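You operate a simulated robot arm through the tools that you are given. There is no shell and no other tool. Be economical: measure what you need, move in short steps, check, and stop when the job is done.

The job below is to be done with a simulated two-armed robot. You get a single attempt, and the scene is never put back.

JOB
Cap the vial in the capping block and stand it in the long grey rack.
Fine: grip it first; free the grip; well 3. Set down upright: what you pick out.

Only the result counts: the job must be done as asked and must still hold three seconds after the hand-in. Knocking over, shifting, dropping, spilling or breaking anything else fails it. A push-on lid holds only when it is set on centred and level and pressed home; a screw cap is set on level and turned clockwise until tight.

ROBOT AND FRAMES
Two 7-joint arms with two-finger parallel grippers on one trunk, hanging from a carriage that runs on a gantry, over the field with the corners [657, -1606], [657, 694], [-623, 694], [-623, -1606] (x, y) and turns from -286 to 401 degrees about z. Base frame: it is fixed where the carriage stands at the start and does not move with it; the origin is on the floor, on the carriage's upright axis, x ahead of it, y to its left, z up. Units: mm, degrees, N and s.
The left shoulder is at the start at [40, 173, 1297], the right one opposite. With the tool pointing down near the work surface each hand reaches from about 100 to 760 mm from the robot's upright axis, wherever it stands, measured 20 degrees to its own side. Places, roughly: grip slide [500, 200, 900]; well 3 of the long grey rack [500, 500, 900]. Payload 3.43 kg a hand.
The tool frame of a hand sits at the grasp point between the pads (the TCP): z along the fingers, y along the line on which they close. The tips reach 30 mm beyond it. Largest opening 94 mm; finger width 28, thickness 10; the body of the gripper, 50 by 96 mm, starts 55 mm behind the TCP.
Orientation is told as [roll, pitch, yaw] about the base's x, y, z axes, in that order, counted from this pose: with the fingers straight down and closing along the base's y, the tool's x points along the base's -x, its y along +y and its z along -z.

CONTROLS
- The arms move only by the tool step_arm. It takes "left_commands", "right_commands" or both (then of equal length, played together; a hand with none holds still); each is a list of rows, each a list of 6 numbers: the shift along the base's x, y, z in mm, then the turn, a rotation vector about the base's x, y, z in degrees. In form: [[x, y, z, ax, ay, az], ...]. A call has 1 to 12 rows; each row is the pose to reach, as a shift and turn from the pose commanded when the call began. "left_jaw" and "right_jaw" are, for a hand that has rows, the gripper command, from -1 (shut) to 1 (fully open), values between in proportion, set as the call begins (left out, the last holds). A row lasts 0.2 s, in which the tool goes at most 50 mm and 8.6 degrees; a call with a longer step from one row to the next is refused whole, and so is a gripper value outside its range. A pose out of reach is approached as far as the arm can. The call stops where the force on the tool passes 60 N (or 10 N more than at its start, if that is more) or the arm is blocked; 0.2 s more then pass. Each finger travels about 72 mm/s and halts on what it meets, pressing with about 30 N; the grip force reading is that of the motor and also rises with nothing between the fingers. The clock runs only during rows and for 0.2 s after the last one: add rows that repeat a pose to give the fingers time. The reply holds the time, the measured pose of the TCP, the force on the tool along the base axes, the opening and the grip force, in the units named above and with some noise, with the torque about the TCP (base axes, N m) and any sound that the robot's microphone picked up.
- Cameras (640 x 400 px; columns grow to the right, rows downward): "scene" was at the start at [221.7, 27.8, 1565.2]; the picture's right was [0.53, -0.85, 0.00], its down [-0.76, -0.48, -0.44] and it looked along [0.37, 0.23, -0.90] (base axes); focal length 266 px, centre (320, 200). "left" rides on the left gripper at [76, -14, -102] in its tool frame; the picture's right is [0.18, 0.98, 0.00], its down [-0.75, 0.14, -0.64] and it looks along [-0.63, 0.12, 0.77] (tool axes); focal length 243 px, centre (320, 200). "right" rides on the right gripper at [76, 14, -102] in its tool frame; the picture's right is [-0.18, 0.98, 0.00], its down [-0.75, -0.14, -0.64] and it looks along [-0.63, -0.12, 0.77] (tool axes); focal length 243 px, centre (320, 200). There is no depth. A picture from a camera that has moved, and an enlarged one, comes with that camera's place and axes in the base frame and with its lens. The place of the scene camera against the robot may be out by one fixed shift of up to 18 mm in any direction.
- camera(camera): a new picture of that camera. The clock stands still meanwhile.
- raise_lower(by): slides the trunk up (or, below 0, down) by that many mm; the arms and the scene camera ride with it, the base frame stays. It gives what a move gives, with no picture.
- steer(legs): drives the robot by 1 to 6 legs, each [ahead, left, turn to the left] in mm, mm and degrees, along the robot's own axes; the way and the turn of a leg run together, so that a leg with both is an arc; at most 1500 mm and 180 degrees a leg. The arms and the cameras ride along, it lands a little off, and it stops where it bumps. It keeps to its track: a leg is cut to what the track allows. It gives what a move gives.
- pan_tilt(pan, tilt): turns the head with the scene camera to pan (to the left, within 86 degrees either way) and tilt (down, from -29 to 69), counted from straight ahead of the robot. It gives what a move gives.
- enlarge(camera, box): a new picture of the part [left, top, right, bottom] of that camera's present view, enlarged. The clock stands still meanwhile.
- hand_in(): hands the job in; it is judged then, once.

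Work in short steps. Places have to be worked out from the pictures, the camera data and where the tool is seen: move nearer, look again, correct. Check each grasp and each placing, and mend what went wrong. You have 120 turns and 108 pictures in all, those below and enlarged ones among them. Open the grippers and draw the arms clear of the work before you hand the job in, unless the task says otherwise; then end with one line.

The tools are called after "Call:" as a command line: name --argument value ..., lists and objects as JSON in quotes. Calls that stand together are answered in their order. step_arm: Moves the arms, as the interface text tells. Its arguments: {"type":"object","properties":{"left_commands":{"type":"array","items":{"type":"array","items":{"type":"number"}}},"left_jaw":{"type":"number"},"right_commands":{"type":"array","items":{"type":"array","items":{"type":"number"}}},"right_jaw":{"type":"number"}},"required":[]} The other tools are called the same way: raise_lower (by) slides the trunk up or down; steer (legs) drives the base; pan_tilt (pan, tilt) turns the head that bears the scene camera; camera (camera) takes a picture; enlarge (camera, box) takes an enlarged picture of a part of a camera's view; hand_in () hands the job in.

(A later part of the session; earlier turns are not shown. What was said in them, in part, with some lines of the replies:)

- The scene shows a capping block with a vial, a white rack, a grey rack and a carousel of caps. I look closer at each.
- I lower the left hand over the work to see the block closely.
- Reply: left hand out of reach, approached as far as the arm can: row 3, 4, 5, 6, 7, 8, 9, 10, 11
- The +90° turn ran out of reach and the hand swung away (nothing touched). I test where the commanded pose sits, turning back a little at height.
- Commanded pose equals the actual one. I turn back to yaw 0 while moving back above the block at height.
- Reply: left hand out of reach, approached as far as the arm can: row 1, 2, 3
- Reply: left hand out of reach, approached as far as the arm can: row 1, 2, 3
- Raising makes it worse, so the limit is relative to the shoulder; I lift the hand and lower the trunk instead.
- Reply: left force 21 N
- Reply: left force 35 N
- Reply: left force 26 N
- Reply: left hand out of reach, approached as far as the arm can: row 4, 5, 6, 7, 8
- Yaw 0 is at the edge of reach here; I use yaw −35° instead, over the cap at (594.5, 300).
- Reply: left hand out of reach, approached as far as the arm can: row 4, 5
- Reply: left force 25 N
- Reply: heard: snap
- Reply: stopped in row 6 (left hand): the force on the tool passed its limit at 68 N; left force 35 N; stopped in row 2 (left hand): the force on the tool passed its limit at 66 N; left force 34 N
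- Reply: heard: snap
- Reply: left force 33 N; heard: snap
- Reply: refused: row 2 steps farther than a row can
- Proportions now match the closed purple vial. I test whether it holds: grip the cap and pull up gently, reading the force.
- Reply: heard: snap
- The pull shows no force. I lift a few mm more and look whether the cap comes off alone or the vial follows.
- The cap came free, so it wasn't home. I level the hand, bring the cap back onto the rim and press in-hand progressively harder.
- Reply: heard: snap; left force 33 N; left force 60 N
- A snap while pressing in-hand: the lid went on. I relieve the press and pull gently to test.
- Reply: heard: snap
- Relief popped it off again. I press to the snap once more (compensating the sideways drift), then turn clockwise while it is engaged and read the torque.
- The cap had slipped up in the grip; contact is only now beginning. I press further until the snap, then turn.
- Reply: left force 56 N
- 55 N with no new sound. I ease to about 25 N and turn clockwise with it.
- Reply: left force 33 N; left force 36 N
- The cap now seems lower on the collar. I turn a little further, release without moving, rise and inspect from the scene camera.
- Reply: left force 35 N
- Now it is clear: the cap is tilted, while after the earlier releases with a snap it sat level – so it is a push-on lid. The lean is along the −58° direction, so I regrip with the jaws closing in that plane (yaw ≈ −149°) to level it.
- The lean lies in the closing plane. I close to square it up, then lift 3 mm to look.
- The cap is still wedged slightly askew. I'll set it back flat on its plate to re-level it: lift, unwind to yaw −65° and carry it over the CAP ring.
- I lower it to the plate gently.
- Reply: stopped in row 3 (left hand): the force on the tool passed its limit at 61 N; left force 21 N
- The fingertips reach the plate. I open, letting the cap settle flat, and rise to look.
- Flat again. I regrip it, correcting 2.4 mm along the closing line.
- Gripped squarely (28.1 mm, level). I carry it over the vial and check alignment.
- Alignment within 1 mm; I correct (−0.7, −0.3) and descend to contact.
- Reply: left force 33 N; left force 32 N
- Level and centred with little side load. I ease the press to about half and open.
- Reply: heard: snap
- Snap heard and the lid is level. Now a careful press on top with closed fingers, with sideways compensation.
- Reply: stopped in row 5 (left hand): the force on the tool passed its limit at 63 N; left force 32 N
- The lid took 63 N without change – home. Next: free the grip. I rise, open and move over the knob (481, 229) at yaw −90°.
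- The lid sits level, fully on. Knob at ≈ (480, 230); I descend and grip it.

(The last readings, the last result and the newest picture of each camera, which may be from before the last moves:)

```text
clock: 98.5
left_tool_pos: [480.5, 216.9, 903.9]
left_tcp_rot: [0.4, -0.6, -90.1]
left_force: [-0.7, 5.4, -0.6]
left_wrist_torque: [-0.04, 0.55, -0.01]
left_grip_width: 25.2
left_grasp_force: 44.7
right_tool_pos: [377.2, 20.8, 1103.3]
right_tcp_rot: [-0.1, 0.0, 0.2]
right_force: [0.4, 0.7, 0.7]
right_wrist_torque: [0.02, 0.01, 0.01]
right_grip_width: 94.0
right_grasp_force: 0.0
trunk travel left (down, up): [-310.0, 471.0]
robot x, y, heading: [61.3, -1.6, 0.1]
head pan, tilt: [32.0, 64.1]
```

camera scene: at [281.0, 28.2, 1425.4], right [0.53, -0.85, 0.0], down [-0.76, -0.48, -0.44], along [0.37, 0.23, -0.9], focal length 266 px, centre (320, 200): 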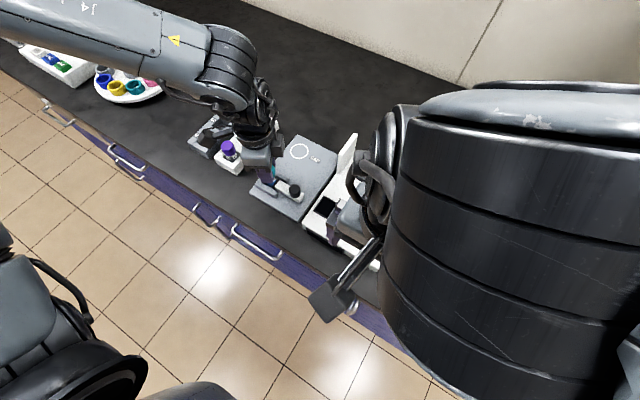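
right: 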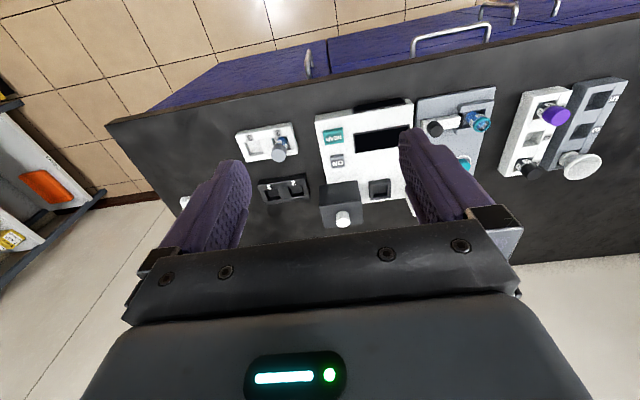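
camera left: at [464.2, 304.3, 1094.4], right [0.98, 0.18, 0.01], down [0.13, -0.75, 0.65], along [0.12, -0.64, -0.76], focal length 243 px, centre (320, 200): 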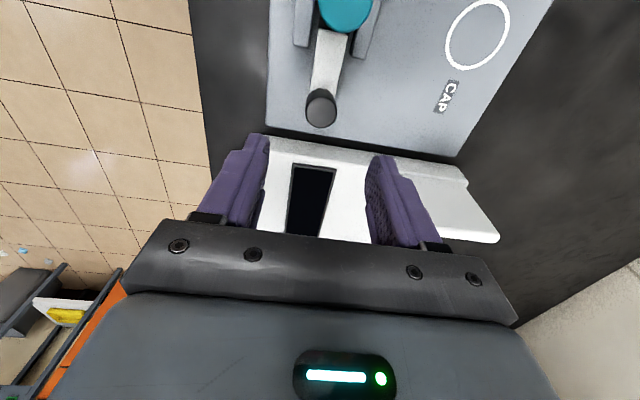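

The slide is back (y ≈ 217) and the vial free. I let go of the knob, rise and turn to yaw ≈ −10° above the vial.

Call:
step_arm --left_commands '[[0, 1, 0, 0, 0, 0], [0, 1, 0, 0, 0, 0], [0, 1, 0, 0, 0, 0], [0, 1, 30, 0, 0, 0], [0, 1, 65, 0, 0, 0], [0, 1, 95, 0, 0, 0]]' --left_jaw 0.2

Call:
step_arm --left_commands '[[0, 9, 0, 0, 0, 8], [0, 18, 0, 0, 0, 16], [0, 27, 0, 0, 0, 24], [0, 36, 0, 0, 0, 32], [0, 45, 0, 0, 0, 40], [0, 54, 0, 0, 0, 48], [0, 63, 0, 0, 0, 56], [0, 72, 0, 0, 0, 64], [0, 84, 0, 0, 0, 72], [0, 84, 0, 0, 0, 80]]'

Call:
enlarge --camera "left" --box '[200, 60, 440, 240]'

```text
clock: 99.8
left_tool_pos: [479.8, 216.7, 998.5]
left_tcp_rot: [0.5, -0.7, -90.1]
left_force: [-0.4, 0.0, 0.8]
left_wrist_torque: [0.0, 0.01, 0.01]
left_grip_width: 56.5
left_grasp_force: 0.0
right_tool_pos: [378.0, 20.6, 1102.9]
right_tcp_rot: [0.0, 0.0, 0.1]
right_force: [-0.6, 0.1, -0.4]
right_wrist_torque: [0.01, -0.01, -0.01]
right_grip_width: 94.0
right_grasp_force: 0.2
trunk travel left (down, up): [-310.0, 471.0]
robot x, y, heading: [61.8, 0.6, 0.2]
head pan, tilt: [32.0, 64.1]
```

```text
clock: 102.0
left_tool_pos: [480.3, 300.6, 999.3]
left_tcp_rot: [0.5, -0.8, -9.8]
left_force: [-1.0, 0.5, -0.1]
left_wrist_torque: [0.01, 0.01, -0.01]
left_grip_width: 56.4
left_grasp_force: 0.0
right_tool_pos: [378.4, 20.8, 1103.0]
right_tcp_rot: [0.0, 0.0, 0.0]
right_force: [0.7, 0.5, 0.0]
right_wrist_torque: [0.05, -0.02, -0.01]
right_grip_width: 94.0
right_grasp_force: 0.0
trunk travel left (down, up): [-310.0, 471.0]
robot x, y, heading: [62.2, -3.0, 0.3]
head pan, tilt: [32.0, 64.1]
```

```text
2.22 times, centred on (320, 150) of left
camera zoom: at [401.0, 300.0, 1100.2], right [-0.01, 1.0, 0.01], down [0.76, 0.0, 0.65], along [0.65, 0.01, -0.76], focal length 539 px, centre (320, 311)
```

zoom: 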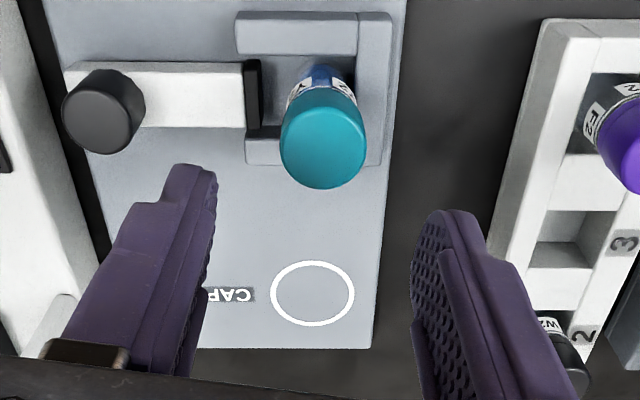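

The vial is free with a gap at the pad. I level the hand, descend so the pads cover lid and collar, and grip.

Call:
step_arm --left_commands '[[0, 1, -25, -0.5, 0.8, 0], [0, 1, -50, -0.5, 0.8, 0], [0, 1, -65, -0.5, 0.8, 0], [0, 1, -75, -0.5, 0.8, 0]]'

Call:
step_arm --left_commands '[[0, 0, 0, 0, 0, 0], [0, 0, 0, 0, 0, 0], [0, 0, 0, 0, 0, 0]]' --left_jaw -1

Call:
step_arm --left_commands '[[0, 0, 4, 0, 0, 0], [0, 0, 8, 0, 0, 0], [0, 0, 12, 0, 0, 0]]'

Call:
enlarge --camera "left" --box '[260, 60, 380, 210]'

```text
clock: 103.0
left_tool_pos: [480.2, 301.4, 924.4]
left_tcp_rot: [0.0, -0.1, -10.2]
left_force: [0.3, 0.3, -0.3]
left_wrist_torque: [0.01, 0.0, -0.01]
left_grip_width: 56.4
left_grasp_force: 0.1
right_tool_pos: [377.9, 21.5, 1102.1]
right_tcp_rot: [0.1, 0.0, 0.2]
right_force: [0.6, 0.3, -0.5]
right_wrist_torque: [0.01, 0.01, 0.0]
right_grip_width: 94.0
right_grasp_force: 0.0
trunk travel left (down, up): [-310.0, 471.0]
robot x, y, heading: [59.5, 4.8, 0.1]
head pan, tilt: [32.0, 64.1]
```

```text
clock: 103.8
left_tool_pos: [481.6, 301.8, 924.8]
left_tcp_rot: [-0.1, 0.0, -9.9]
left_force: [0.2, 0.1, -0.8]
left_wrist_torque: [0.02, 0.0, -0.01]
left_grip_width: 28.6
left_grasp_force: 30.3
right_tool_pos: [379.0, 20.4, 1103.2]
right_tcp_rot: [0.1, 0.0, 0.1]
right_force: [-0.2, 0.4, 0.1]
right_wrist_torque: [0.0, -0.03, -0.02]
right_grip_width: 93.9
right_grasp_force: 0.1
trunk travel left (down, up): [-310.0, 471.0]
robot x, y, heading: [57.2, -1.1, -0.1]
head pan, tilt: [32.0, 64.1]
```

```text
clock: 104.7
left_tool_pos: [480.5, 302.4, 937.5]
left_tcp_rot: [-0.1, -0.1, -10.2]
left_force: [0.6, 0.2, 0.9]
left_wrist_torque: [-0.03, 0.03, 0.02]
left_grip_width: 29.0
left_grasp_force: 30.3
right_tool_pos: [378.8, 20.2, 1101.8]
right_tcp_rot: [0.1, 0.1, 0.0]
right_force: [-0.5, 0.2, -0.3]
right_wrist_torque: [-0.01, -0.01, 0.02]
right_grip_width: 93.7
right_grasp_force: 0.0
trunk travel left (down, up): [-310.0, 471.0]
robot x, y, heading: [55.9, 1.2, 0.1]
head pan, tilt: [32.0, 64.1]
```

```text
2.67 times, centred on (320, 135) of left
camera zoom: at [402.4, 302.2, 1038.6], right [-0.01, 1.0, 0.0], down [0.77, 0.01, 0.64], along [0.64, 0.0, -0.77], focal length 647 px, centre (320, 373)
```

zoom: 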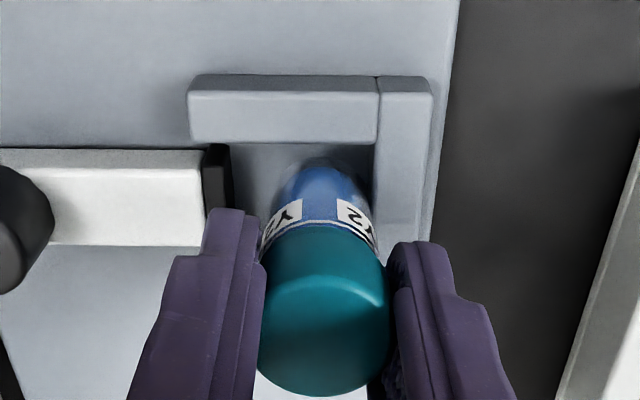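

No snap this time and the vial seems to come along. I lift to a safe carrying height and check.

Call:
step_arm --left_commands '[[0, 0, 25, 0, 0, 0], [0, 0, 55, 0, 0, 0], [0, 0, 85, 0, 0, 0], [0, 0, 110, 0, 0, 0]]'

Call:
camera --camera "scene"

Call:
enlarge --camera "left" --box '[260, 60, 380, 210]'

```text
clock: 105.7
left_tool_pos: [479.9, 302.6, 1047.1]
left_tcp_rot: [0.0, -0.2, -10.1]
left_force: [0.2, -0.6, -0.1]
left_wrist_torque: [-0.02, 0.0, -0.03]
left_grip_width: 28.7
left_grasp_force: 30.0
right_tool_pos: [377.5, 20.1, 1102.5]
right_tcp_rot: [-0.1, -0.1, 0.0]
right_force: [-1.3, 0.7, 0.4]
right_wrist_torque: [0.0, 0.0, -0.02]
right_grip_width: 94.2
right_grasp_force: 0.0
trunk travel left (down, up): [-310.0, 471.0]
robot x, y, heading: [56.9, 1.1, 0.3]
head pan, tilt: [32.0, 64.1]
```

```text
26 pictures are left
camera scene: at [280.3, 27.8, 1425.2], right [0.53, -0.85, 0.0], down [-0.76, -0.48, -0.44], along [0.37, 0.23, -0.9], focal length 266 px, centre (320, 200)
```

scene: 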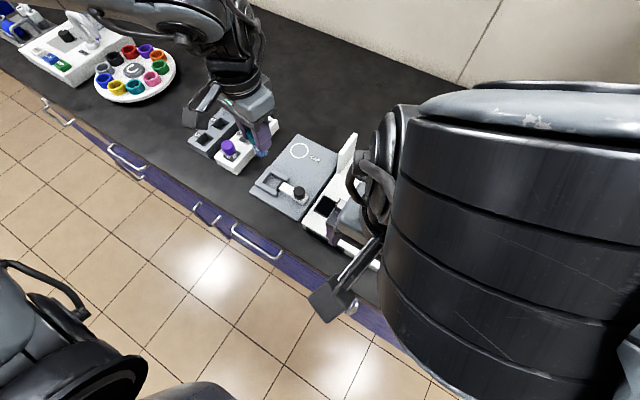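

```text
2.67 times, centred on (320, 135) of left
camera zoom: at [402.0, 302.3, 1149.0], right [-0.01, 1.0, 0.0], down [0.77, 0.01, 0.64], along [0.64, 0.0, -0.77], focal length 647 px, centre (320, 373)
```

zoom: 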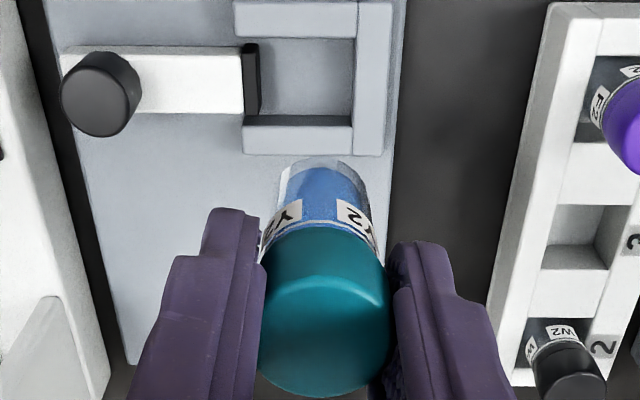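

Lid and vial are held together. I drive the robot 150 mm left to bring the grey rack into comfortable reach.

Call:
steer --legs '[[0, 150, 0]]'

Call:
camera --camera "left"

```text
clock: 107.0
left_tool_pos: [480.1, 451.5, 1047.2]
left_tcp_rot: [-0.2, 0.0, -10.2]
left_force: [-0.7, -0.1, -0.2]
left_wrist_torque: [-0.03, 0.04, 0.0]
left_grip_width: 28.8
left_grasp_force: 30.7
right_tool_pos: [378.0, 170.9, 1102.3]
right_tcp_rot: [-0.1, 0.0, 0.0]
right_force: [-0.1, 0.3, 0.2]
right_wrist_torque: [-0.02, -0.05, -0.02]
right_grip_width: 94.1
right_grasp_force: 0.0
trunk travel left (down, up): [-310.0, 471.0]
robot x, y, heading: [57.8, 153.5, 0.1]
head pan, tilt: [32.0, 64.1]
```

```text
24 pictures are left
camera left: at [402.5, 451.8, 1148.9], right [-0.01, 1.0, 0.0], down [0.77, 0.01, 0.64], along [0.64, 0.0, -0.77], focal length 243 px, centre (320, 200)
```

left: 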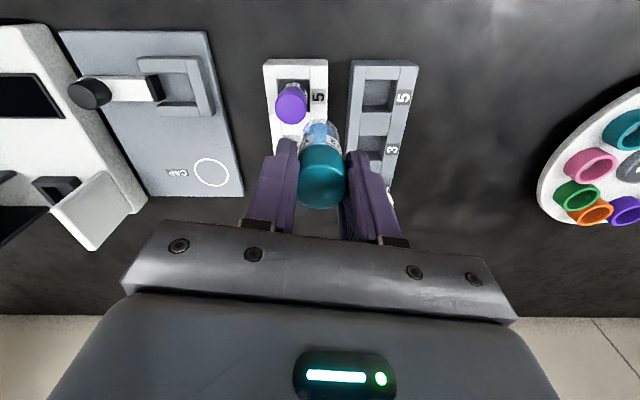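

Well 3 of the grey rack ≈ (532, 511). I move above it at height and check.

Call:
step_arm --left_commands '[[20, 20, 0, 0, 0, 0], [40, 40, 0, 0, 0, 0], [52, 59.5, 0, 0, 0, 0]]'

Call:
enlarge --camera "left" --box '[230, 20, 410, 220]'

```text
clock: 107.8
left_tool_pos: [533.5, 512.2, 1046.4]
left_tcp_rot: [-0.1, -0.1, -10.3]
left_force: [0.5, -0.1, 0.1]
left_wrist_torque: [0.03, 0.0, 0.0]
left_grip_width: 28.8
left_grasp_force: 30.4
right_tool_pos: [379.0, 169.0, 1103.0]
right_tcp_rot: [0.0, 0.0, 0.0]
right_force: [-0.2, 0.7, -0.3]
right_wrist_torque: [0.0, -0.02, -0.03]
right_grip_width: 94.2
right_grasp_force: 0.0
trunk travel left (down, up): [-310.0, 471.0]
robot x, y, heading: [62.1, 149.1, -0.0]
head pan, tilt: [32.0, 64.1]
```

```text
2.00 times, centred on (320, 120) of left
camera zoom: at [454.3, 511.4, 1148.5], right [-0.01, 1.0, 0.0], down [0.77, 0.01, 0.64], along [0.64, 0.0, -0.77], focal length 485 px, centre (320, 360)
```

zoom: 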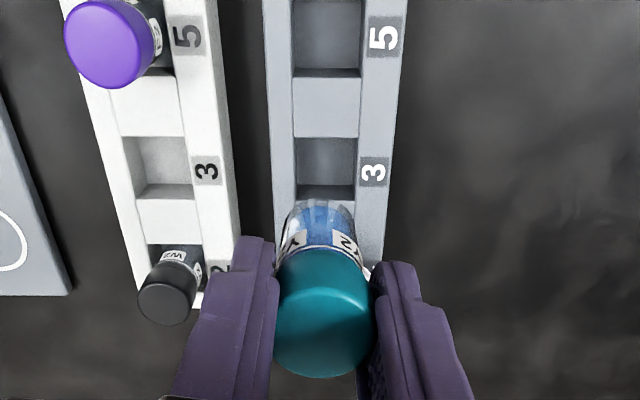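

Well 3 centre works out at ≈ (540.5, 514). I shift there and lower to just above the rack.

Call:
step_arm --left_commands '[[7, 1.6, -25, 0, 0, 0], [7, 1.6, -55, 0, 0, 0], [7, 1.6, -82, 0, 0, 0]]'

Call:
enlarge --camera "left" --box '[250, 60, 390, 220]'

Call:
enlarge --camera "scene" --box '[220, 90, 340, 200]'

```text
clock: 108.6
left_tool_pos: [538.9, 511.8, 963.6]
left_tcp_rot: [-0.1, -0.1, -10.3]
left_force: [-0.8, 0.3, -1.1]
left_wrist_torque: [0.0, 0.04, 0.0]
left_grip_width: 28.9
left_grasp_force: 30.0
right_tool_pos: [378.8, 169.2, 1103.2]
right_tcp_rot: [-0.1, 0.0, 0.1]
right_force: [0.2, 0.0, -0.1]
right_wrist_torque: [0.04, -0.02, 0.02]
right_grip_width: 93.5
right_grasp_force: 0.0
trunk travel left (down, up): [-310.0, 471.0]
robot x, y, heading: [56.4, 150.7, 0.0]
head pan, tilt: [32.0, 64.1]
```

```text
2.50 times, centred on (320, 140) of left
camera zoom: at [460.8, 512.3, 1065.9], right [-0.01, 1.0, 0.0], down [0.77, 0.01, 0.64], along [0.64, 0.0, -0.77], focal length 606 px, centre (320, 350)
```

zoom: 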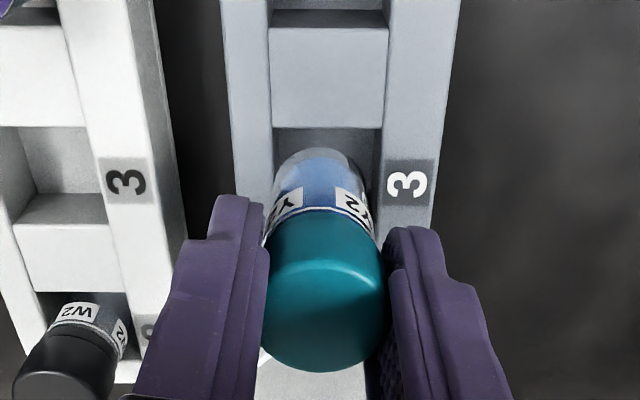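

```text
3.64 times, centred on (280, 145) of scene
camera zoom: at [280.3, 176.7, 1425.2], right [0.53, -0.85, 0.0], down [-0.76, -0.48, -0.44], along [0.37, 0.23, -0.9], focal length 967 px, centre (466, 400)
```

zoom: 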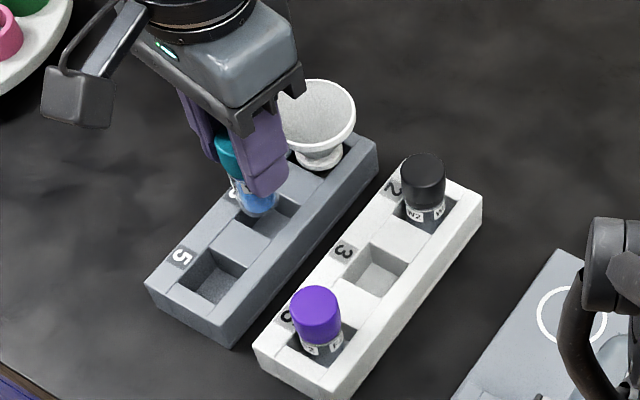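

The vial bottom is ~2 mm to the −y side of the well. I correct and lower slowly into the well.

Call:
step_arm --left_commands '[[-0.5, 2.2, 0, 0, 0, 0], [-0.5, 2.2, -5, 0, 0, 0], [-0.5, 2.2, -10, 0, 0, 0], [-0.5, 2.2, -15, 0, 0, 0], [-0.5, 2.2, -18, 0, 0, 0]]'

Call:
enlarge --camera "left" --box '[250, 60, 390, 220]'

```text
clock: 109.8
left_tool_pos: [539.4, 514.3, 946.7]
left_tcp_rot: [-0.1, 0.0, -10.2]
left_force: [-0.3, -0.8, 0.2]
left_wrist_torque: [0.01, -0.01, 0.0]
left_grip_width: 28.7
left_grasp_force: 30.1
right_tool_pos: [378.2, 168.1, 1102.6]
right_tcp_rot: [0.1, 0.0, 0.1]
right_force: [-0.5, 0.1, -0.7]
right_wrist_torque: [0.01, 0.0, 0.02]
right_grip_width: 93.9
right_grasp_force: 0.1
trunk travel left (down, up): [-310.0, 471.0]
robot x, y, heading: [60.1, 148.5, -0.1]
head pan, tilt: [32.0, 64.1]
```

```text
2.50 times, centred on (320, 140) of left
camera zoom: at [460.9, 514.9, 1048.3], right [-0.01, 1.0, 0.0], down [0.77, 0.01, 0.64], along [0.64, 0.0, -0.77], focal length 606 px, centre (320, 350)
```

zoom: 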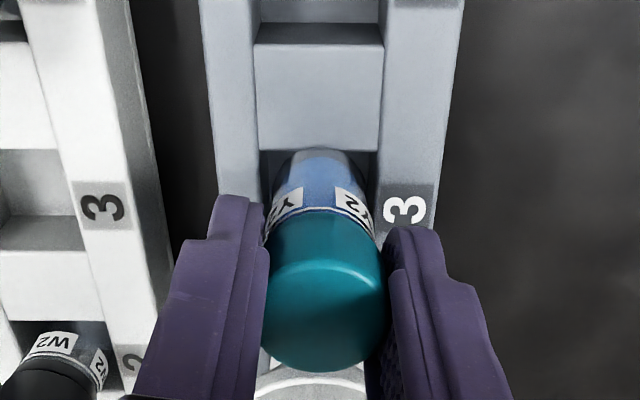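

It has entered the well freely. I continue down to contact.

Call:
step_arm --left_commands '[[0, 0, -4, 0, 0, 0], [0, 0, -8, 0, 0, 0], [0, 0, -11, 0, 0, 0], [0, 0, -13, 0, 0, 0], [0, 0, -15, 0, 0, 0]]'

```text
clock: 111.0
left_tool_pos: [545.5, 514.6, 934.1]
left_tcp_rot: [-0.1, -0.5, -10.3]
left_force: [9.8, -2.0, 33.6]
left_wrist_torque: [-0.16, 0.0, 0.06]
left_grip_width: 29.0
left_grasp_force: 30.0
right_tool_pos: [382.7, 170.9, 1103.3]
right_tcp_rot: [-0.1, -0.1, 0.0]
right_force: [-0.2, -0.1, 1.0]
right_wrist_torque: [-0.02, -0.03, 0.0]
right_grip_width: 94.1
right_grasp_force: 0.0
trunk travel left (down, up): [-310.0, 471.0]
robot x, y, heading: [60.0, 149.3, -0.1]
head pan, tilt: [32.0, 64.1]
```

33 N and a push toward +x: I back up 3 mm and look.

Call:
step_arm --left_commands '[[0, 0, 2, 0, 0, 0], [0, 0, 4, 0, 0, 0]]'

Call:
enlarge --camera "left" --box '[250, 60, 390, 220]'

Call:
enlarge --camera "scene" --box '[245, 105, 315, 165]'

```text
clock: 111.6
left_tool_pos: [539.4, 515.5, 936.0]
left_tcp_rot: [-0.1, 0.0, -10.2]
left_force: [6.8, 0.6, 12.3]
left_wrist_torque: [-0.07, -0.2, 0.03]
left_grip_width: 28.9
left_grasp_force: 29.5
right_tool_pos: [380.3, 169.5, 1103.6]
right_tcp_rot: [0.0, -0.1, 0.0]
right_force: [0.1, 0.0, 0.7]
right_wrist_torque: [0.02, 0.01, 0.04]
right_grip_width: 94.1
right_grasp_force: 0.1
trunk travel left (down, up): [-310.0, 471.0]
robot x, y, heading: [60.3, 150.9, -0.2]
head pan, tilt: [32.0, 64.1]
```

```text
2.50 times, centred on (320, 140) of left
camera zoom: at [462.5, 515.1, 1037.3], right [-0.01, 1.0, 0.0], down [0.77, 0.01, 0.64], along [0.64, 0.0, -0.77], focal length 606 px, centre (320, 350)
```

zoom: 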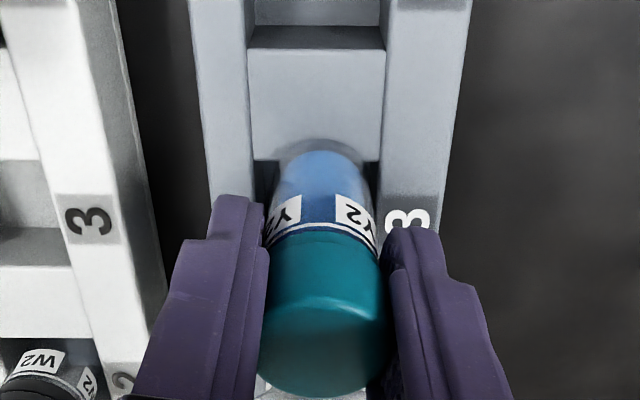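

```text
6.67 times, centred on (280, 135) of scene
camera zoom: at [281.7, 177.3, 1425.3], right [0.53, -0.85, 0.0], down [-0.76, -0.48, -0.44], along [0.37, 0.23, -0.9], focal length 1772 px, centre (587, 633)
```

zoom: 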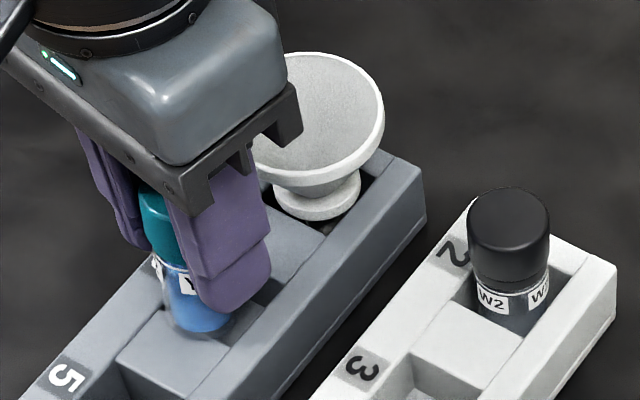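

The vial's bottom is catching the near (−x) edge. I lift clear and shift +x.

Call:
step_arm --left_commands '[[0, 0, 10, 0, 0, 0], [0, 0, 20, 0, 0, 0], [6, 0, 20, 0, 0, 0]]'

Call:
enlarge --camera "left" --box '[250, 60, 390, 220]'

Call:
enlarge --camera "scene" --box '[245, 105, 315, 165]'

```text
clock: 112.4
left_tool_pos: [544.7, 513.4, 955.1]
left_tcp_rot: [-0.3, 0.0, -10.1]
left_force: [0.2, -0.6, -0.9]
left_wrist_torque: [0.0, -0.01, -0.03]
left_grip_width: 28.7
left_grasp_force: 30.3
right_tool_pos: [378.7, 168.7, 1102.4]
right_tcp_rot: [0.0, 0.1, -0.1]
right_force: [-0.2, -0.2, -1.3]
right_wrist_torque: [-0.01, 0.0, 0.03]
right_grip_width: 94.3
right_grasp_force: 0.0
trunk travel left (down, up): [-310.0, 471.0]
robot x, y, heading: [56.8, 151.0, 0.1]
head pan, tilt: [32.0, 64.1]
```

```text
2.50 times, centred on (320, 140) of left
camera zoom: at [466.9, 514.3, 1057.4], right [-0.01, 1.0, 0.0], down [0.77, 0.01, 0.64], along [0.64, 0.0, -0.77], focal length 606 px, centre (320, 350)
```

zoom: 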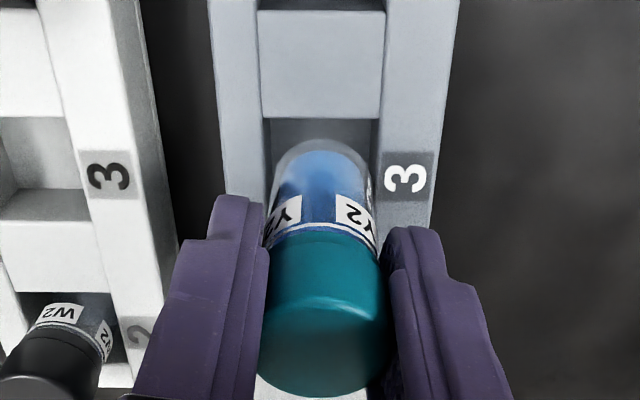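

```text
6.67 times, centred on (280, 135) of scene
camera zoom: at [280.4, 176.7, 1425.2], right [0.53, -0.85, 0.0], down [-0.76, -0.48, -0.44], along [0.37, 0.23, -0.9], focal length 1772 px, centre (587, 633)
```

zoom: 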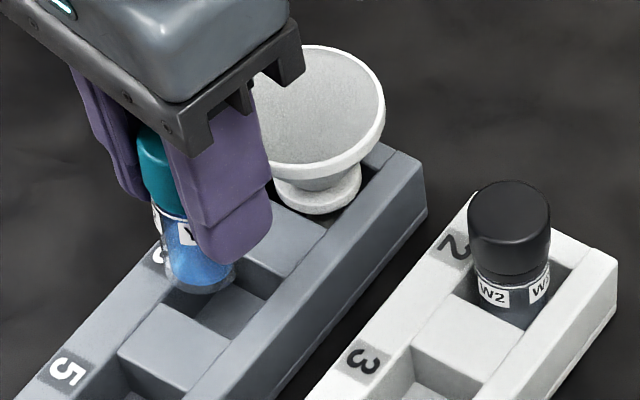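

The vial tipped ~8° about the finger line (bottom toward −x). I rotate the hand to bring it upright again and look.

Call:
step_arm --left_commands '[[0, 0, 3, -0.7, -4, 0], [0, 0, 3, -1.4, -7.9, 0], [0, 0, 3, -1.4, -7.9, 0]]'

Call:
enlarge --camera "left" --box '[250, 60, 390, 220]'

Call:
enlarge --camera "scene" --box '[245, 105, 315, 165]'

```text
clock: 113.2
left_tool_pos: [545.1, 515.0, 958.0]
left_tcp_rot: [-0.1, -8.1, -10.2]
left_force: [-0.1, -0.4, -0.7]
left_wrist_torque: [0.02, -0.01, -0.03]
left_grip_width: 28.8
left_grasp_force: 30.2
right_tool_pos: [378.3, 169.1, 1102.2]
right_tcp_rot: [0.1, 0.0, -0.1]
right_force: [-0.2, -0.6, -0.3]
right_wrist_torque: [0.01, 0.02, 0.01]
right_grip_width: 93.7
right_grasp_force: 0.0
trunk travel left (down, up): [-310.0, 471.0]
robot x, y, heading: [57.2, 145.9, 0.0]
head pan, tilt: [32.0, 64.1]
```

```text
2.50 times, centred on (320, 140) of left
camera zoom: at [453.8, 516.6, 1048.8], right [-0.01, 1.0, -0.03], down [0.67, 0.02, 0.74], along [0.74, -0.01, -0.67], focal length 606 px, centre (320, 350)
```

zoom: 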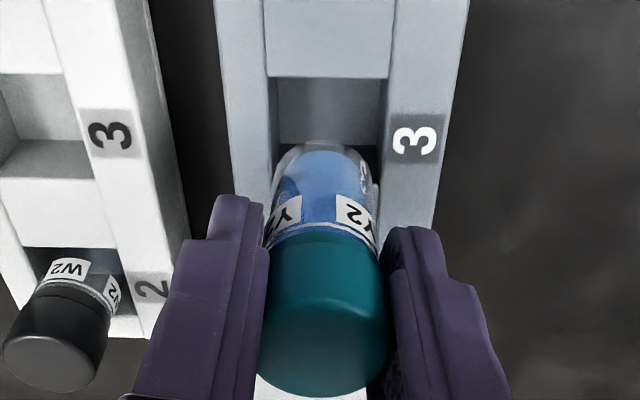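

```text
6.67 times, centred on (280, 135) of scene
camera zoom: at [280.4, 176.7, 1425.2], right [0.53, -0.85, 0.0], down [-0.76, -0.48, -0.44], along [0.37, 0.23, -0.9], focal length 1772 px, centre (587, 633)
```

zoom: 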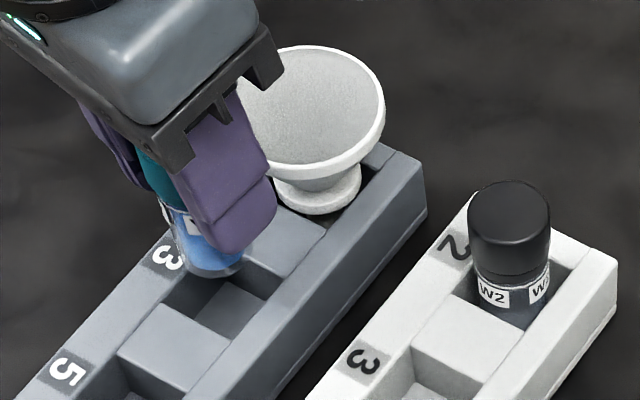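

Upright again; vial axis ≈ x 545, well centre ≈ (541, 515). I shift (−3.7, +1) and lower to just above the opening.

Call:
step_arm --left_commands '[[-3.7, 1, 0, 0, 0, 0], [-3.7, 1, -8, 0, 0, 0], [-3.7, 1, -16, 0, 0, 0]]'

Call:
enlarge --camera "left" --box '[250, 60, 390, 220]'

Call:
enlarge --camera "scene" --box '[255, 115, 305, 165]'

```text
clock: 114.0
left_tool_pos: [539.9, 515.6, 942.0]
left_tcp_rot: [-0.1, -8.1, -10.2]
left_force: [-0.5, -0.5, -0.2]
left_wrist_torque: [0.02, -0.05, 0.04]
left_grip_width: 29.1
left_grasp_force: 29.9
right_tool_pos: [378.8, 170.2, 1101.5]
right_tcp_rot: [0.0, 0.0, -0.1]
right_force: [1.1, 0.2, 0.0]
right_wrist_torque: [-0.02, 0.0, 0.0]
right_grip_width: 93.7
right_grasp_force: 0.1
trunk travel left (down, up): [-310.0, 471.0]
robot x, y, heading: [55.5, 147.7, -0.2]
head pan, tilt: [32.0, 64.1]
```

```text
2.50 times, centred on (320, 140) of left
camera zoom: at [449.9, 517.4, 1032.8], right [0.0, 1.0, -0.03], down [0.67, 0.02, 0.74], along [0.74, -0.02, -0.67], focal length 606 px, centre (320, 350)
```

zoom: 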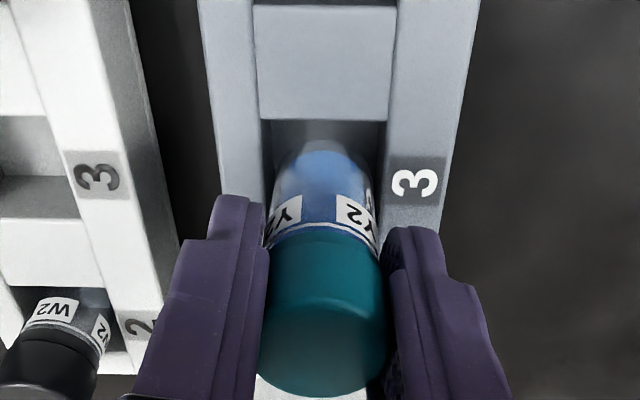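

```text
8.00 times, centred on (280, 140) of scene
camera zoom: at [280.2, 176.8, 1425.2], right [0.53, -0.85, 0.0], down [-0.76, -0.48, -0.44], along [0.37, 0.23, -0.9], focal length 2126 px, centre (640, 680)
```

zoom: 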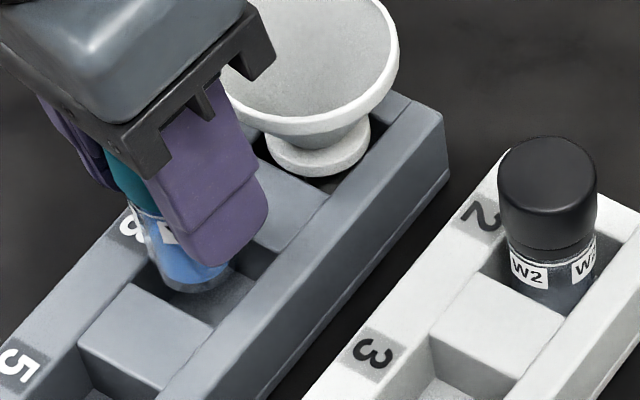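

Nearly centred (add +1.5 mm x). I lower slowly.

Call:
step_arm --left_commands '[[1.5, 0, 0, 0, 0, 0], [1.5, 0, -3, 0, 0, 0], [1.5, 0, -6, 0, 0, 0], [1.5, 0, -9, 0, 0, 0]]'

Call:
step_arm --left_commands '[[0, 0, -2.5, 0, 0, 0], [0, 0, -5, 0, 0, 0]]'

```text
clock: 115.0
left_tool_pos: [542.5, 515.1, 934.0]
left_tcp_rot: [-0.1, -8.1, -10.1]
left_force: [-0.2, 0.4, -0.9]
left_wrist_torque: [0.01, -0.02, 0.0]
left_grip_width: 29.1
left_grasp_force: 30.4
right_tool_pos: [377.8, 169.9, 1102.9]
right_tcp_rot: [0.0, 0.0, 0.0]
right_force: [-0.7, 0.2, 0.4]
right_wrist_torque: [-0.01, 0.01, -0.01]
right_grip_width: 93.9
right_grasp_force: 0.2
trunk travel left (down, up): [-310.0, 471.0]
robot x, y, heading: [55.8, 150.3, 0.0]
head pan, tilt: [32.0, 64.1]
```

```text
clock: 115.6
left_tool_pos: [541.4, 515.2, 929.3]
left_tcp_rot: [-0.2, -8.1, -10.2]
left_force: [-0.2, 0.8, 0.2]
left_wrist_torque: [-0.02, 0.03, 0.0]
left_grip_width: 29.1
left_grasp_force: 30.0
right_tool_pos: [378.2, 170.4, 1102.1]
right_tcp_rot: [0.1, 0.0, 0.0]
right_force: [-0.2, 0.4, -0.1]
right_wrist_torque: [0.0, -0.02, -0.02]
right_grip_width: 94.1
right_grasp_force: 0.0
trunk travel left (down, up): [-310.0, 471.0]
robot x, y, heading: [60.6, 150.3, 0.1]
head pan, tilt: [32.0, 64.1]
```

It is inside the well with no side force. I lower to the fingertip limit, then check before release.

Call:
step_arm --left_commands '[[0, 0, -2, 0, 0, 0], [0, 0, -4, 0, 0, 0]]'

Call:
enlarge --camera "left" --box '[250, 60, 390, 220]'

Call:
enlarge --camera "scene" --box '[255, 115, 305, 165]'

```text
clock: 116.2
left_tool_pos: [542.4, 515.5, 924.1]
left_tcp_rot: [-0.1, -8.1, -10.3]
left_force: [0.3, -0.1, -0.8]
left_wrist_torque: [0.02, 0.03, -0.03]
left_grip_width: 28.7
left_grasp_force: 30.0
right_tool_pos: [379.5, 168.5, 1102.8]
right_tcp_rot: [0.0, -0.1, -0.1]
right_force: [0.2, 0.1, 0.3]
right_wrist_torque: [0.0, 0.01, 0.0]
right_grip_width: 94.0
right_grasp_force: 0.1
trunk travel left (down, up): [-310.0, 471.0]
robot x, y, heading: [56.1, 149.8, 0.2]
head pan, tilt: [32.0, 64.1]
```

```text
2.50 times, centred on (320, 140) of left
camera zoom: at [451.3, 517.6, 1014.7], right [0.0, 1.0, -0.03], down [0.67, 0.02, 0.74], along [0.74, -0.02, -0.67], focal length 606 px, centre (320, 350)
```

zoom: 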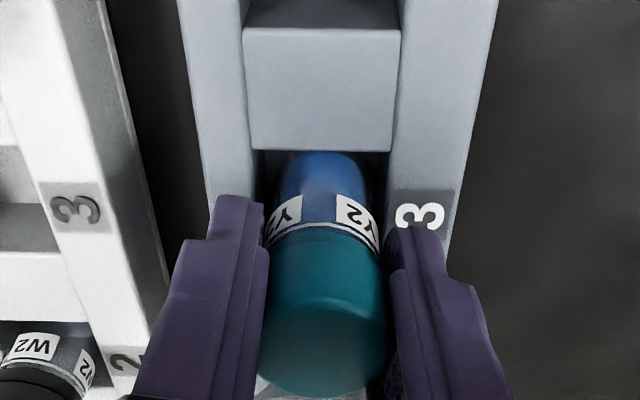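

```text
8.00 times, centred on (280, 140) of scene
camera zoom: at [280.3, 176.8, 1425.2], right [0.53, -0.85, 0.0], down [-0.76, -0.48, -0.44], along [0.37, 0.23, -0.9], focal length 2126 px, centre (640, 680)
```

zoom: 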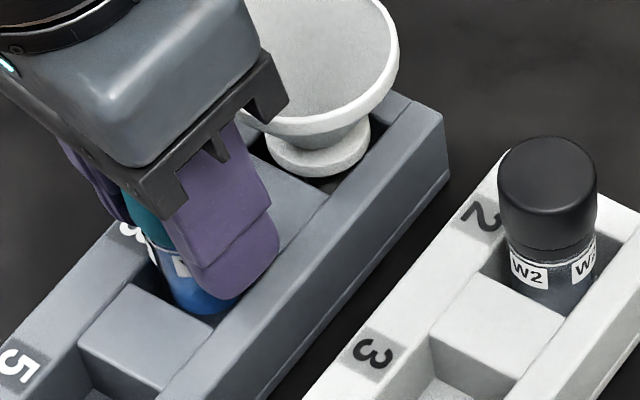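

It sits well inside. I lower a few more mm until a light touch.

Call:
step_arm --left_commands '[[0, 0, -1.5, 0, 0, 0], [0, 0, -3, 0, 0, 0], [0, 0, -4, 0, 0, 0]]'

```text
clock: 117.0
left_tool_pos: [543.3, 514.8, 920.7]
left_tcp_rot: [-0.1, -8.1, -10.2]
left_force: [0.2, 0.6, -0.9]
left_wrist_torque: [-0.01, -0.03, -0.02]
left_grip_width: 28.7
left_grasp_force: 29.7
right_tool_pos: [379.0, 169.4, 1102.2]
right_tcp_rot: [0.0, 0.0, -0.1]
right_force: [0.5, 0.9, 0.7]
right_wrist_torque: [0.02, -0.01, 0.01]
right_grip_width: 94.1
right_grasp_force: 0.0
trunk travel left (down, up): [-310.0, 471.0]
robot x, y, heading: [56.9, 146.9, 0.1]
head pan, tilt: [32.0, 64.1]
```

Call:
step_arm --left_commands '[[0, 0, -1.5, 0, 0, 0], [0, 0, -3, 0, 0, 0], [0, 0, -4.5, 0, 0, 0]]'

```text
clock: 117.8
left_tool_pos: [543.3, 515.8, 916.1]
left_tcp_rot: [0.0, -8.1, -10.2]
left_force: [-0.1, 0.1, -0.3]
left_wrist_torque: [-0.02, 0.01, -0.01]
left_grip_width: 29.1
left_grasp_force: 30.2
right_tool_pos: [378.7, 168.6, 1104.6]
right_tcp_rot: [0.0, 0.0, -0.1]
right_force: [0.1, 0.5, 0.3]
right_wrist_torque: [0.02, 0.03, -0.02]
right_grip_width: 94.1
right_grasp_force: 0.0
trunk travel left (down, up): [-310.0, 471.0]
robot x, y, heading: [58.2, 147.9, -0.2]
head pan, tilt: [32.0, 64.1]
```

Still no touch; I go further in small steps.

Call:
step_arm --left_commands '[[0, 0, -1.5, 0, 0, 0], [0, 0, -3, 0, 0, 0], [0, 0, -4.5, 0, 0, 0]]'

Call:
enlarge --camera "left" --box '[230, 80, 410, 230]'

```text
clock: 118.6
left_tool_pos: [542.3, 515.4, 914.2]
left_tcp_rot: [-0.1, -8.2, -10.4]
left_force: [-10.6, -3.2, 29.7]
left_wrist_torque: [0.27, 0.53, 0.17]
left_grip_width: 28.7
left_grasp_force: 30.1
right_tool_pos: [379.0, 169.9, 1103.2]
right_tcp_rot: [-0.1, 0.0, 0.0]
right_force: [-0.6, 0.1, -0.2]
right_wrist_torque: [-0.01, 0.01, 0.02]
right_grip_width: 94.0
right_grasp_force: 0.0
trunk travel left (down, up): [-310.0, 471.0]
robot x, y, heading: [60.7, 148.5, 0.2]
head pan, tilt: [32.0, 64.1]
```

```text
2.67 times, centred on (320, 155) of left
camera zoom: at [451.6, 518.0, 1004.3], right [0.0, 1.0, -0.03], down [0.67, 0.02, 0.74], along [0.74, -0.02, -0.67], focal length 647 px, centre (320, 320)
```

zoom: 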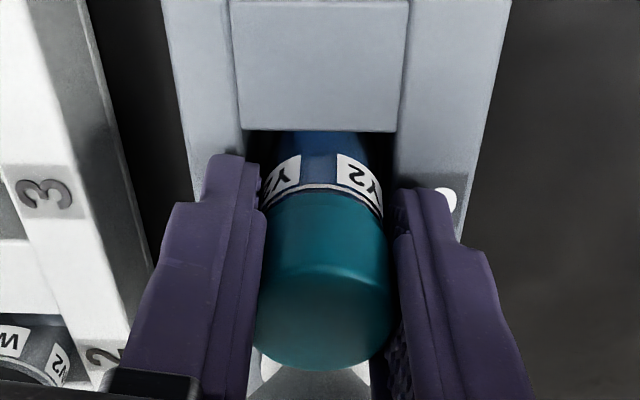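

Contact; the vial's label line is now about as low as its neighbours'. I back off 1.5 mm, open, and rise straight along the tilt-free z.

Call:
step_arm --left_commands '[[0, 0, 2, 0, 0, 0], [0, 0, 2, 0, 0, 0]]'

Call:
step_arm --left_commands '[[0, 0, 0, 0, 0, 0], [0, 0, 0, 0, 0, 0], [0, 0, 0, 0, 0, 0], [0, 0, 0, 0, 0, 0]]' --left_jaw 0.1

Call:
step_arm --left_commands '[[0, 0, 20, 0.7, 4, 0], [0, 0, 45, 1.4, 8, 0], [0, 0, 75, 1.4, 8, 0]]'

Call:
enlarge --camera "scene" --box '[255, 115, 305, 165]'

Call:
enlarge --camera "left" --box '[250, 60, 390, 220]'

```text
clock: 119.2
left_tool_pos: [543.2, 515.8, 914.3]
left_tcp_rot: [-0.1, -8.2, -10.3]
left_force: [-5.7, -4.0, 21.7]
left_wrist_torque: [0.17, 0.34, 0.04]
left_grip_width: 29.0
left_grasp_force: 29.9
right_tool_pos: [377.1, 169.7, 1102.3]
right_tcp_rot: [0.0, 0.1, 0.0]
right_force: [-0.5, 0.3, -0.6]
right_wrist_torque: [0.02, 0.01, 0.0]
right_grip_width: 93.8
right_grasp_force: 0.0
trunk travel left (down, up): [-310.0, 471.0]
robot x, y, heading: [58.6, 150.1, -0.0]
head pan, tilt: [32.0, 64.1]
```

```text
clock: 120.2
left_tool_pos: [545.2, 516.1, 914.4]
left_tcp_rot: [0.0, -8.2, -10.2]
left_force: [2.8, -0.1, 14.1]
left_wrist_torque: [0.02, 0.04, 0.0]
left_grip_width: 49.0
left_grasp_force: 0.1
right_tool_pos: [379.6, 169.8, 1103.5]
right_tcp_rot: [-0.1, 0.0, 0.0]
right_force: [-0.3, -0.1, -0.1]
right_wrist_torque: [-0.01, 0.03, -0.01]
right_grip_width: 94.1
right_grasp_force: 0.1
trunk travel left (down, up): [-310.0, 471.0]
robot x, y, heading: [55.2, 146.2, -0.1]
head pan, tilt: [32.0, 64.1]
```

```text
clock: 121.0
left_tool_pos: [542.6, 515.2, 988.6]
left_tcp_rot: [-0.3, 0.0, -10.2]
left_force: [-0.2, 0.6, -0.3]
left_wrist_torque: [0.02, 0.04, 0.02]
left_grip_width: 51.9
left_grasp_force: 0.1
right_tool_pos: [377.5, 170.1, 1102.7]
right_tcp_rot: [0.0, -0.1, -0.1]
right_force: [0.3, -0.3, -0.2]
right_wrist_torque: [0.0, 0.02, 0.04]
right_grip_width: 93.9
right_grasp_force: 0.1
trunk travel left (down, up): [-310.0, 471.0]
robot x, y, heading: [58.4, 149.3, -0.0]
head pan, tilt: [32.0, 64.1]
```

```text
8.00 times, centred on (280, 140) of scene
camera zoom: at [280.2, 177.0, 1425.1], right [0.53, -0.85, 0.0], down [-0.76, -0.48, -0.44], along [0.37, 0.23, -0.9], focal length 2126 px, centre (640, 680)
```

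zoom: 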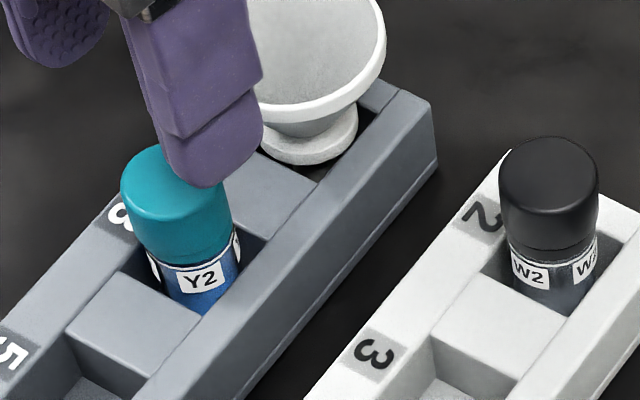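

```text
2.50 times, centred on (320, 140) of left
camera zoom: at [464.5, 516.0, 1090.7], right [-0.01, 1.0, 0.0], down [0.77, 0.01, 0.64], along [0.64, 0.0, -0.77], focal length 606 px, centre (320, 350)
```

zoom: 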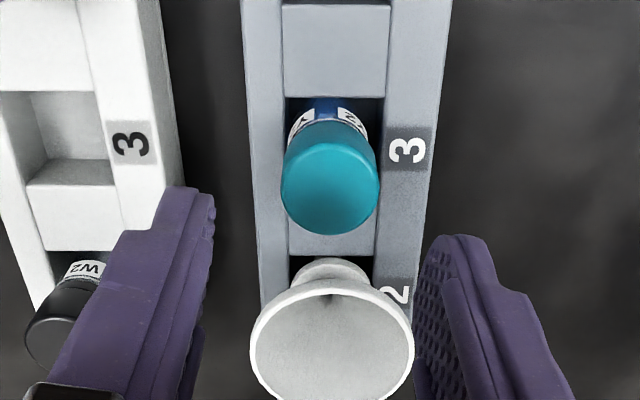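

The vial stands upright in well 3 with its lid level. Compared with before, the rack slid ~4 mm (+y) as the fingers opened, so I will gently nudge it back: first move closed fingers beside its far (+y) side.

Call:
step_arm --left_commands '[[0, 0, 15, 0, 0, 0], [-2, 35, 15, 0, 0, 0], [-5, 75, 15, 0, 0, 0], [-5, 82, -10, 0, 0, 0], [-5, 82, -45, 0, 0, 0], [-5, 82, -75, 0, 0, 0], [-5, 82, -88, 0, 0, 0]]' --left_jaw -1

Call:
camera --camera "scene"

```text
clock: 122.6
left_tool_pos: [538.2, 598.8, 901.3]
left_tcp_rot: [-0.1, 0.0, -10.2]
left_force: [0.7, 0.1, 0.5]
left_wrist_torque: [-0.04, -0.01, 0.01]
left_grip_width: 0.0
left_grasp_force: 30.0
right_tool_pos: [377.9, 170.0, 1102.0]
right_tcp_rot: [0.0, 0.0, 0.0]
right_force: [0.0, -0.4, 0.1]
right_wrist_torque: [-0.02, -0.02, -0.02]
right_grip_width: 94.1
right_grasp_force: 0.1
trunk travel left (down, up): [-310.0, 471.0]
robot x, y, heading: [61.7, 150.2, -0.0]
head pan, tilt: [32.0, 64.1]
```

```text
6 pictures are left
camera scene: at [280.3, 176.8, 1425.2], right [0.53, -0.85, 0.0], down [-0.76, -0.48, -0.44], along [0.37, 0.23, -0.9], focal length 266 px, centre (320, 200)
```

scene: 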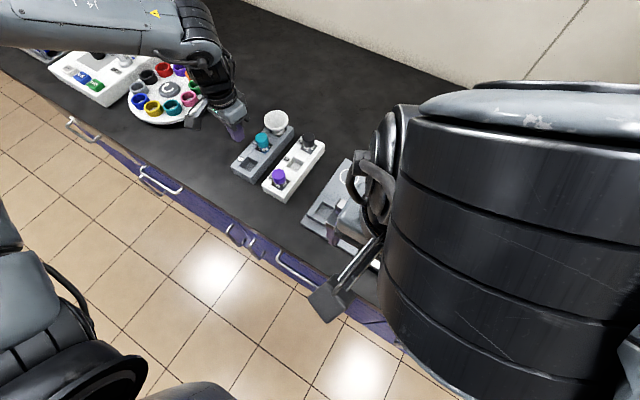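

Clear of everything. I approach slowly until contact.

Call:
step_arm --left_commands '[[0, -8, 0, 0, 0, 0], [0, -14, 0, 0, 0, 0], [0, -18, 0, 0, 0, 0], [0, -21, 0, 0, 0, 0], [0, -23, 0, 0, 0, 0], [0, -25, 0, 0, 0, 0]]'

Call:
step_arm --left_commands '[[0, -1, 0, 0, 0, 0], [0, -2, 0, 0, 0, 0], [0, -3, 0, 0, 0, 0], [0, -4, 0, 0, 0, 0]]'

```text
clock: 124.0
left_tool_pos: [537.5, 571.8, 901.1]
left_tcp_rot: [-0.1, -0.1, -10.2]
left_force: [0.4, 0.7, 0.1]
left_wrist_torque: [-0.01, -0.01, -0.02]
left_grip_width: 0.0
left_grasp_force: 30.0
right_tool_pos: [378.2, 169.5, 1102.4]
right_tcp_rot: [0.0, 0.0, 0.0]
right_force: [-0.3, -0.1, 0.7]
right_wrist_torque: [-0.01, -0.01, 0.02]
right_grip_width: 93.8
right_grasp_force: 0.0
trunk travel left (down, up): [-310.0, 471.0]
robot x, y, heading: [57.1, 150.7, -0.2]
head pan, tilt: [32.0, 64.1]
```

```text
clock: 125.0
left_tool_pos: [537.6, 568.3, 900.4]
left_tcp_rot: [-0.2, 0.0, -10.2]
left_force: [-0.3, -0.8, 0.2]
left_wrist_torque: [0.01, 0.0, -0.01]
left_grip_width: 0.1
left_grasp_force: 29.8
right_tool_pos: [377.9, 170.7, 1102.1]
right_tcp_rot: [0.0, 0.0, 0.0]
right_force: [0.1, 0.3, 0.4]
right_wrist_torque: [-0.02, 0.01, -0.03]
right_grip_width: 94.3
right_grasp_force: 0.1
trunk travel left (down, up): [-310.0, 471.0]
robot x, y, heading: [61.5, 147.4, 0.1]
head pan, tilt: [32.0, 64.1]
```

Call:
step_arm --left_commands '[[0, -1, 0, 0, 0, 0], [0, -2, 0, 0, 0, 0], [0, -3, 0, 0, 0, 0]]'

Call:
step_arm --left_commands '[[0, -1, 0, 0, 0, 0], [0, -2, 0, 0, 0, 0]]'

Call:
enlarge --camera "scene" --box '[255, 115, 305, 165]'

```text
clock: 125.8
left_tool_pos: [539.3, 565.4, 900.7]
left_tcp_rot: [-0.1, 0.0, -10.2]
left_force: [-0.2, 0.7, 0.5]
left_wrist_torque: [-0.02, 0.01, -0.01]
left_grip_width: 0.0
left_grasp_force: 29.5
right_tool_pos: [379.0, 170.0, 1103.0]
right_tcp_rot: [0.0, -0.1, 0.0]
right_force: [-0.2, 0.8, 0.3]
right_wrist_torque: [0.02, 0.01, -0.01]
right_grip_width: 93.8
right_grasp_force: 0.1
trunk travel left (down, up): [-310.0, 471.0]
robot x, y, heading: [58.3, 150.8, -0.2]
head pan, tilt: [32.0, 64.1]
```

```text
clock: 126.4
left_tool_pos: [538.0, 564.4, 901.0]
left_tcp_rot: [-0.1, 0.1, -10.2]
left_force: [0.8, 0.6, 0.5]
left_wrist_torque: [0.02, -0.03, 0.02]
left_grip_width: 0.1
left_grasp_force: 29.6
right_tool_pos: [378.0, 169.8, 1104.3]
right_tcp_rot: [0.0, 0.1, -0.1]
right_force: [0.1, 0.4, 0.0]
right_wrist_torque: [-0.03, 0.0, 0.01]
right_grip_width: 93.8
right_grasp_force: 0.1
trunk travel left (down, up): [-310.0, 471.0]
robot x, y, heading: [61.1, 147.7, -0.0]
head pan, tilt: [32.0, 64.1]
```

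```text
8.00 times, centred on (280, 140) of scene
camera zoom: at [280.3, 176.9, 1425.2], right [0.53, -0.85, 0.0], down [-0.76, -0.48, -0.44], along [0.37, 0.23, -0.9], focal length 2126 px, centre (640, 680)
```

zoom: 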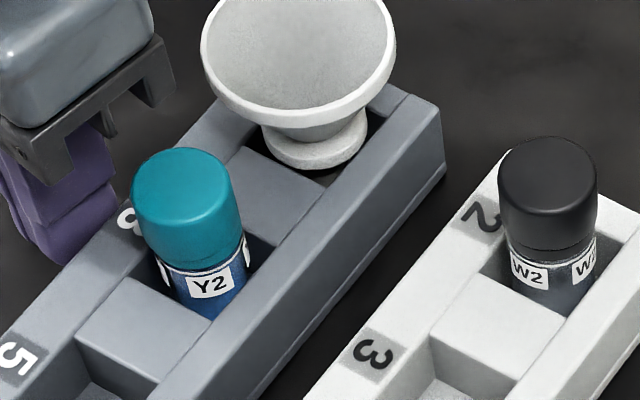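

The rack moved back most of the way (forces < 1 N). One more 1.5 mm, then I retreat.

Call:
step_arm --left_commands '[[0, -0.8, 0, 0, 0, 0], [0, -1.6, 0, 0, 0, 0], [0, 5, 0, 0, 0, 0], [0, 25, 0, 0, 0, 0], [0, 30, 35, 0, 0, 0], [0, 30, 80, 0, 0, 0], [0, 30, 125, 0, 0, 0]]'

Call:
enlarge --camera "scene" --box '[255, 115, 305, 165]'

```text
clock: 128.0
left_tool_pos: [537.8, 591.4, 1025.5]
left_tcp_rot: [-0.2, -0.1, -10.2]
left_force: [-0.4, 0.6, -0.2]
left_wrist_torque: [-0.03, 0.01, -0.03]
left_grip_width: 0.3
left_grasp_force: 29.7
right_tool_pos: [379.0, 169.4, 1102.3]
right_tcp_rot: [0.0, -0.1, 0.0]
right_force: [-0.5, 0.0, 1.1]
right_wrist_torque: [0.01, -0.01, -0.02]
right_grip_width: 94.0
right_grasp_force: 0.0
trunk travel left (down, up): [-310.0, 471.0]
robot x, y, heading: [61.2, 149.0, -0.1]
head pan, tilt: [32.0, 64.1]
```

```text
8.00 times, centred on (280, 140) of scene
camera zoom: at [280.5, 176.9, 1425.2], right [0.53, -0.85, 0.0], down [-0.76, -0.48, -0.44], along [0.37, 0.23, -0.9], focal length 2126 px, centre (640, 680)
```

zoom: 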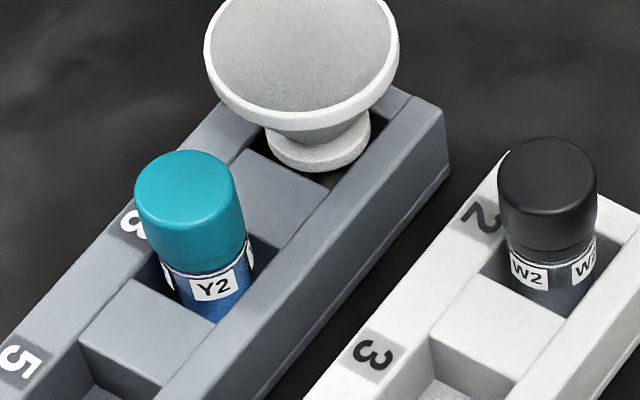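

The rack is back at its original place and the capped vial stands upright in well 3. I open the gripper and draw clear.

Call:
step_arm --left_commands '[[-20, 10, 30, 0, 0, 0], [-50, 10, 60, 0, 0, 0], [-80, 10, 80, 0, 0, 0]]' --left_jaw 1

Call:
camera --camera "scene"

```text
clock: 128.8
left_tool_pos: [457.6, 603.8, 1105.7]
left_tcp_rot: [-0.2, 0.1, -10.2]
left_force: [0.2, 0.2, -0.6]
left_wrist_torque: [0.0, 0.0, 0.01]
left_grip_width: 93.9
left_grasp_force: 0.0
right_tool_pos: [377.7, 169.9, 1102.2]
right_tcp_rot: [0.0, 0.0, 0.0]
right_force: [0.1, 0.4, 0.6]
right_wrist_torque: [-0.04, 0.01, 0.02]
right_grip_width: 93.8
right_grasp_force: 0.0
trunk travel left (down, up): [-310.0, 471.0]
robot x, y, heading: [61.6, 151.8, 0.0]
head pan, tilt: [32.0, 64.1]
```

```text
3 pictures are left
camera scene: at [279.9, 177.0, 1425.1], right [0.53, -0.85, 0.0], down [-0.76, -0.48, -0.44], along [0.37, 0.23, -0.9], focal length 266 px, centre (320, 200)
```

scene: 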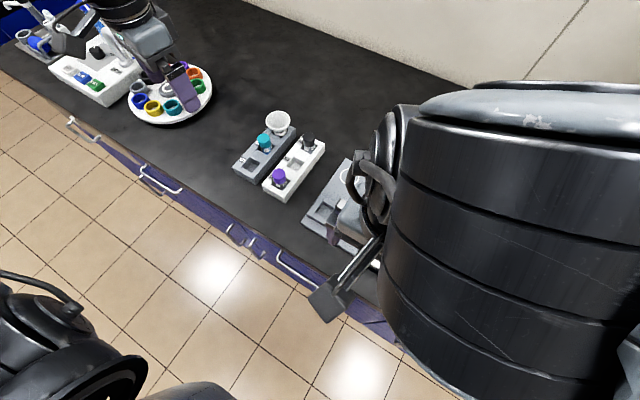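

All is clear and in place; I hand in.

Call:
hand_in

```text
The job is handed in.
```

The vial has its lid on and stands upright in well 3 of the long grey rack, the grip slide is freed, and both arms are clear. The lid went on with a snap and held when I pressed 63 N on it in the block; I did not press it again in the rack. The rack slid about 4 mm when the fingers opened, and I nudged it back to within about 1 mm.
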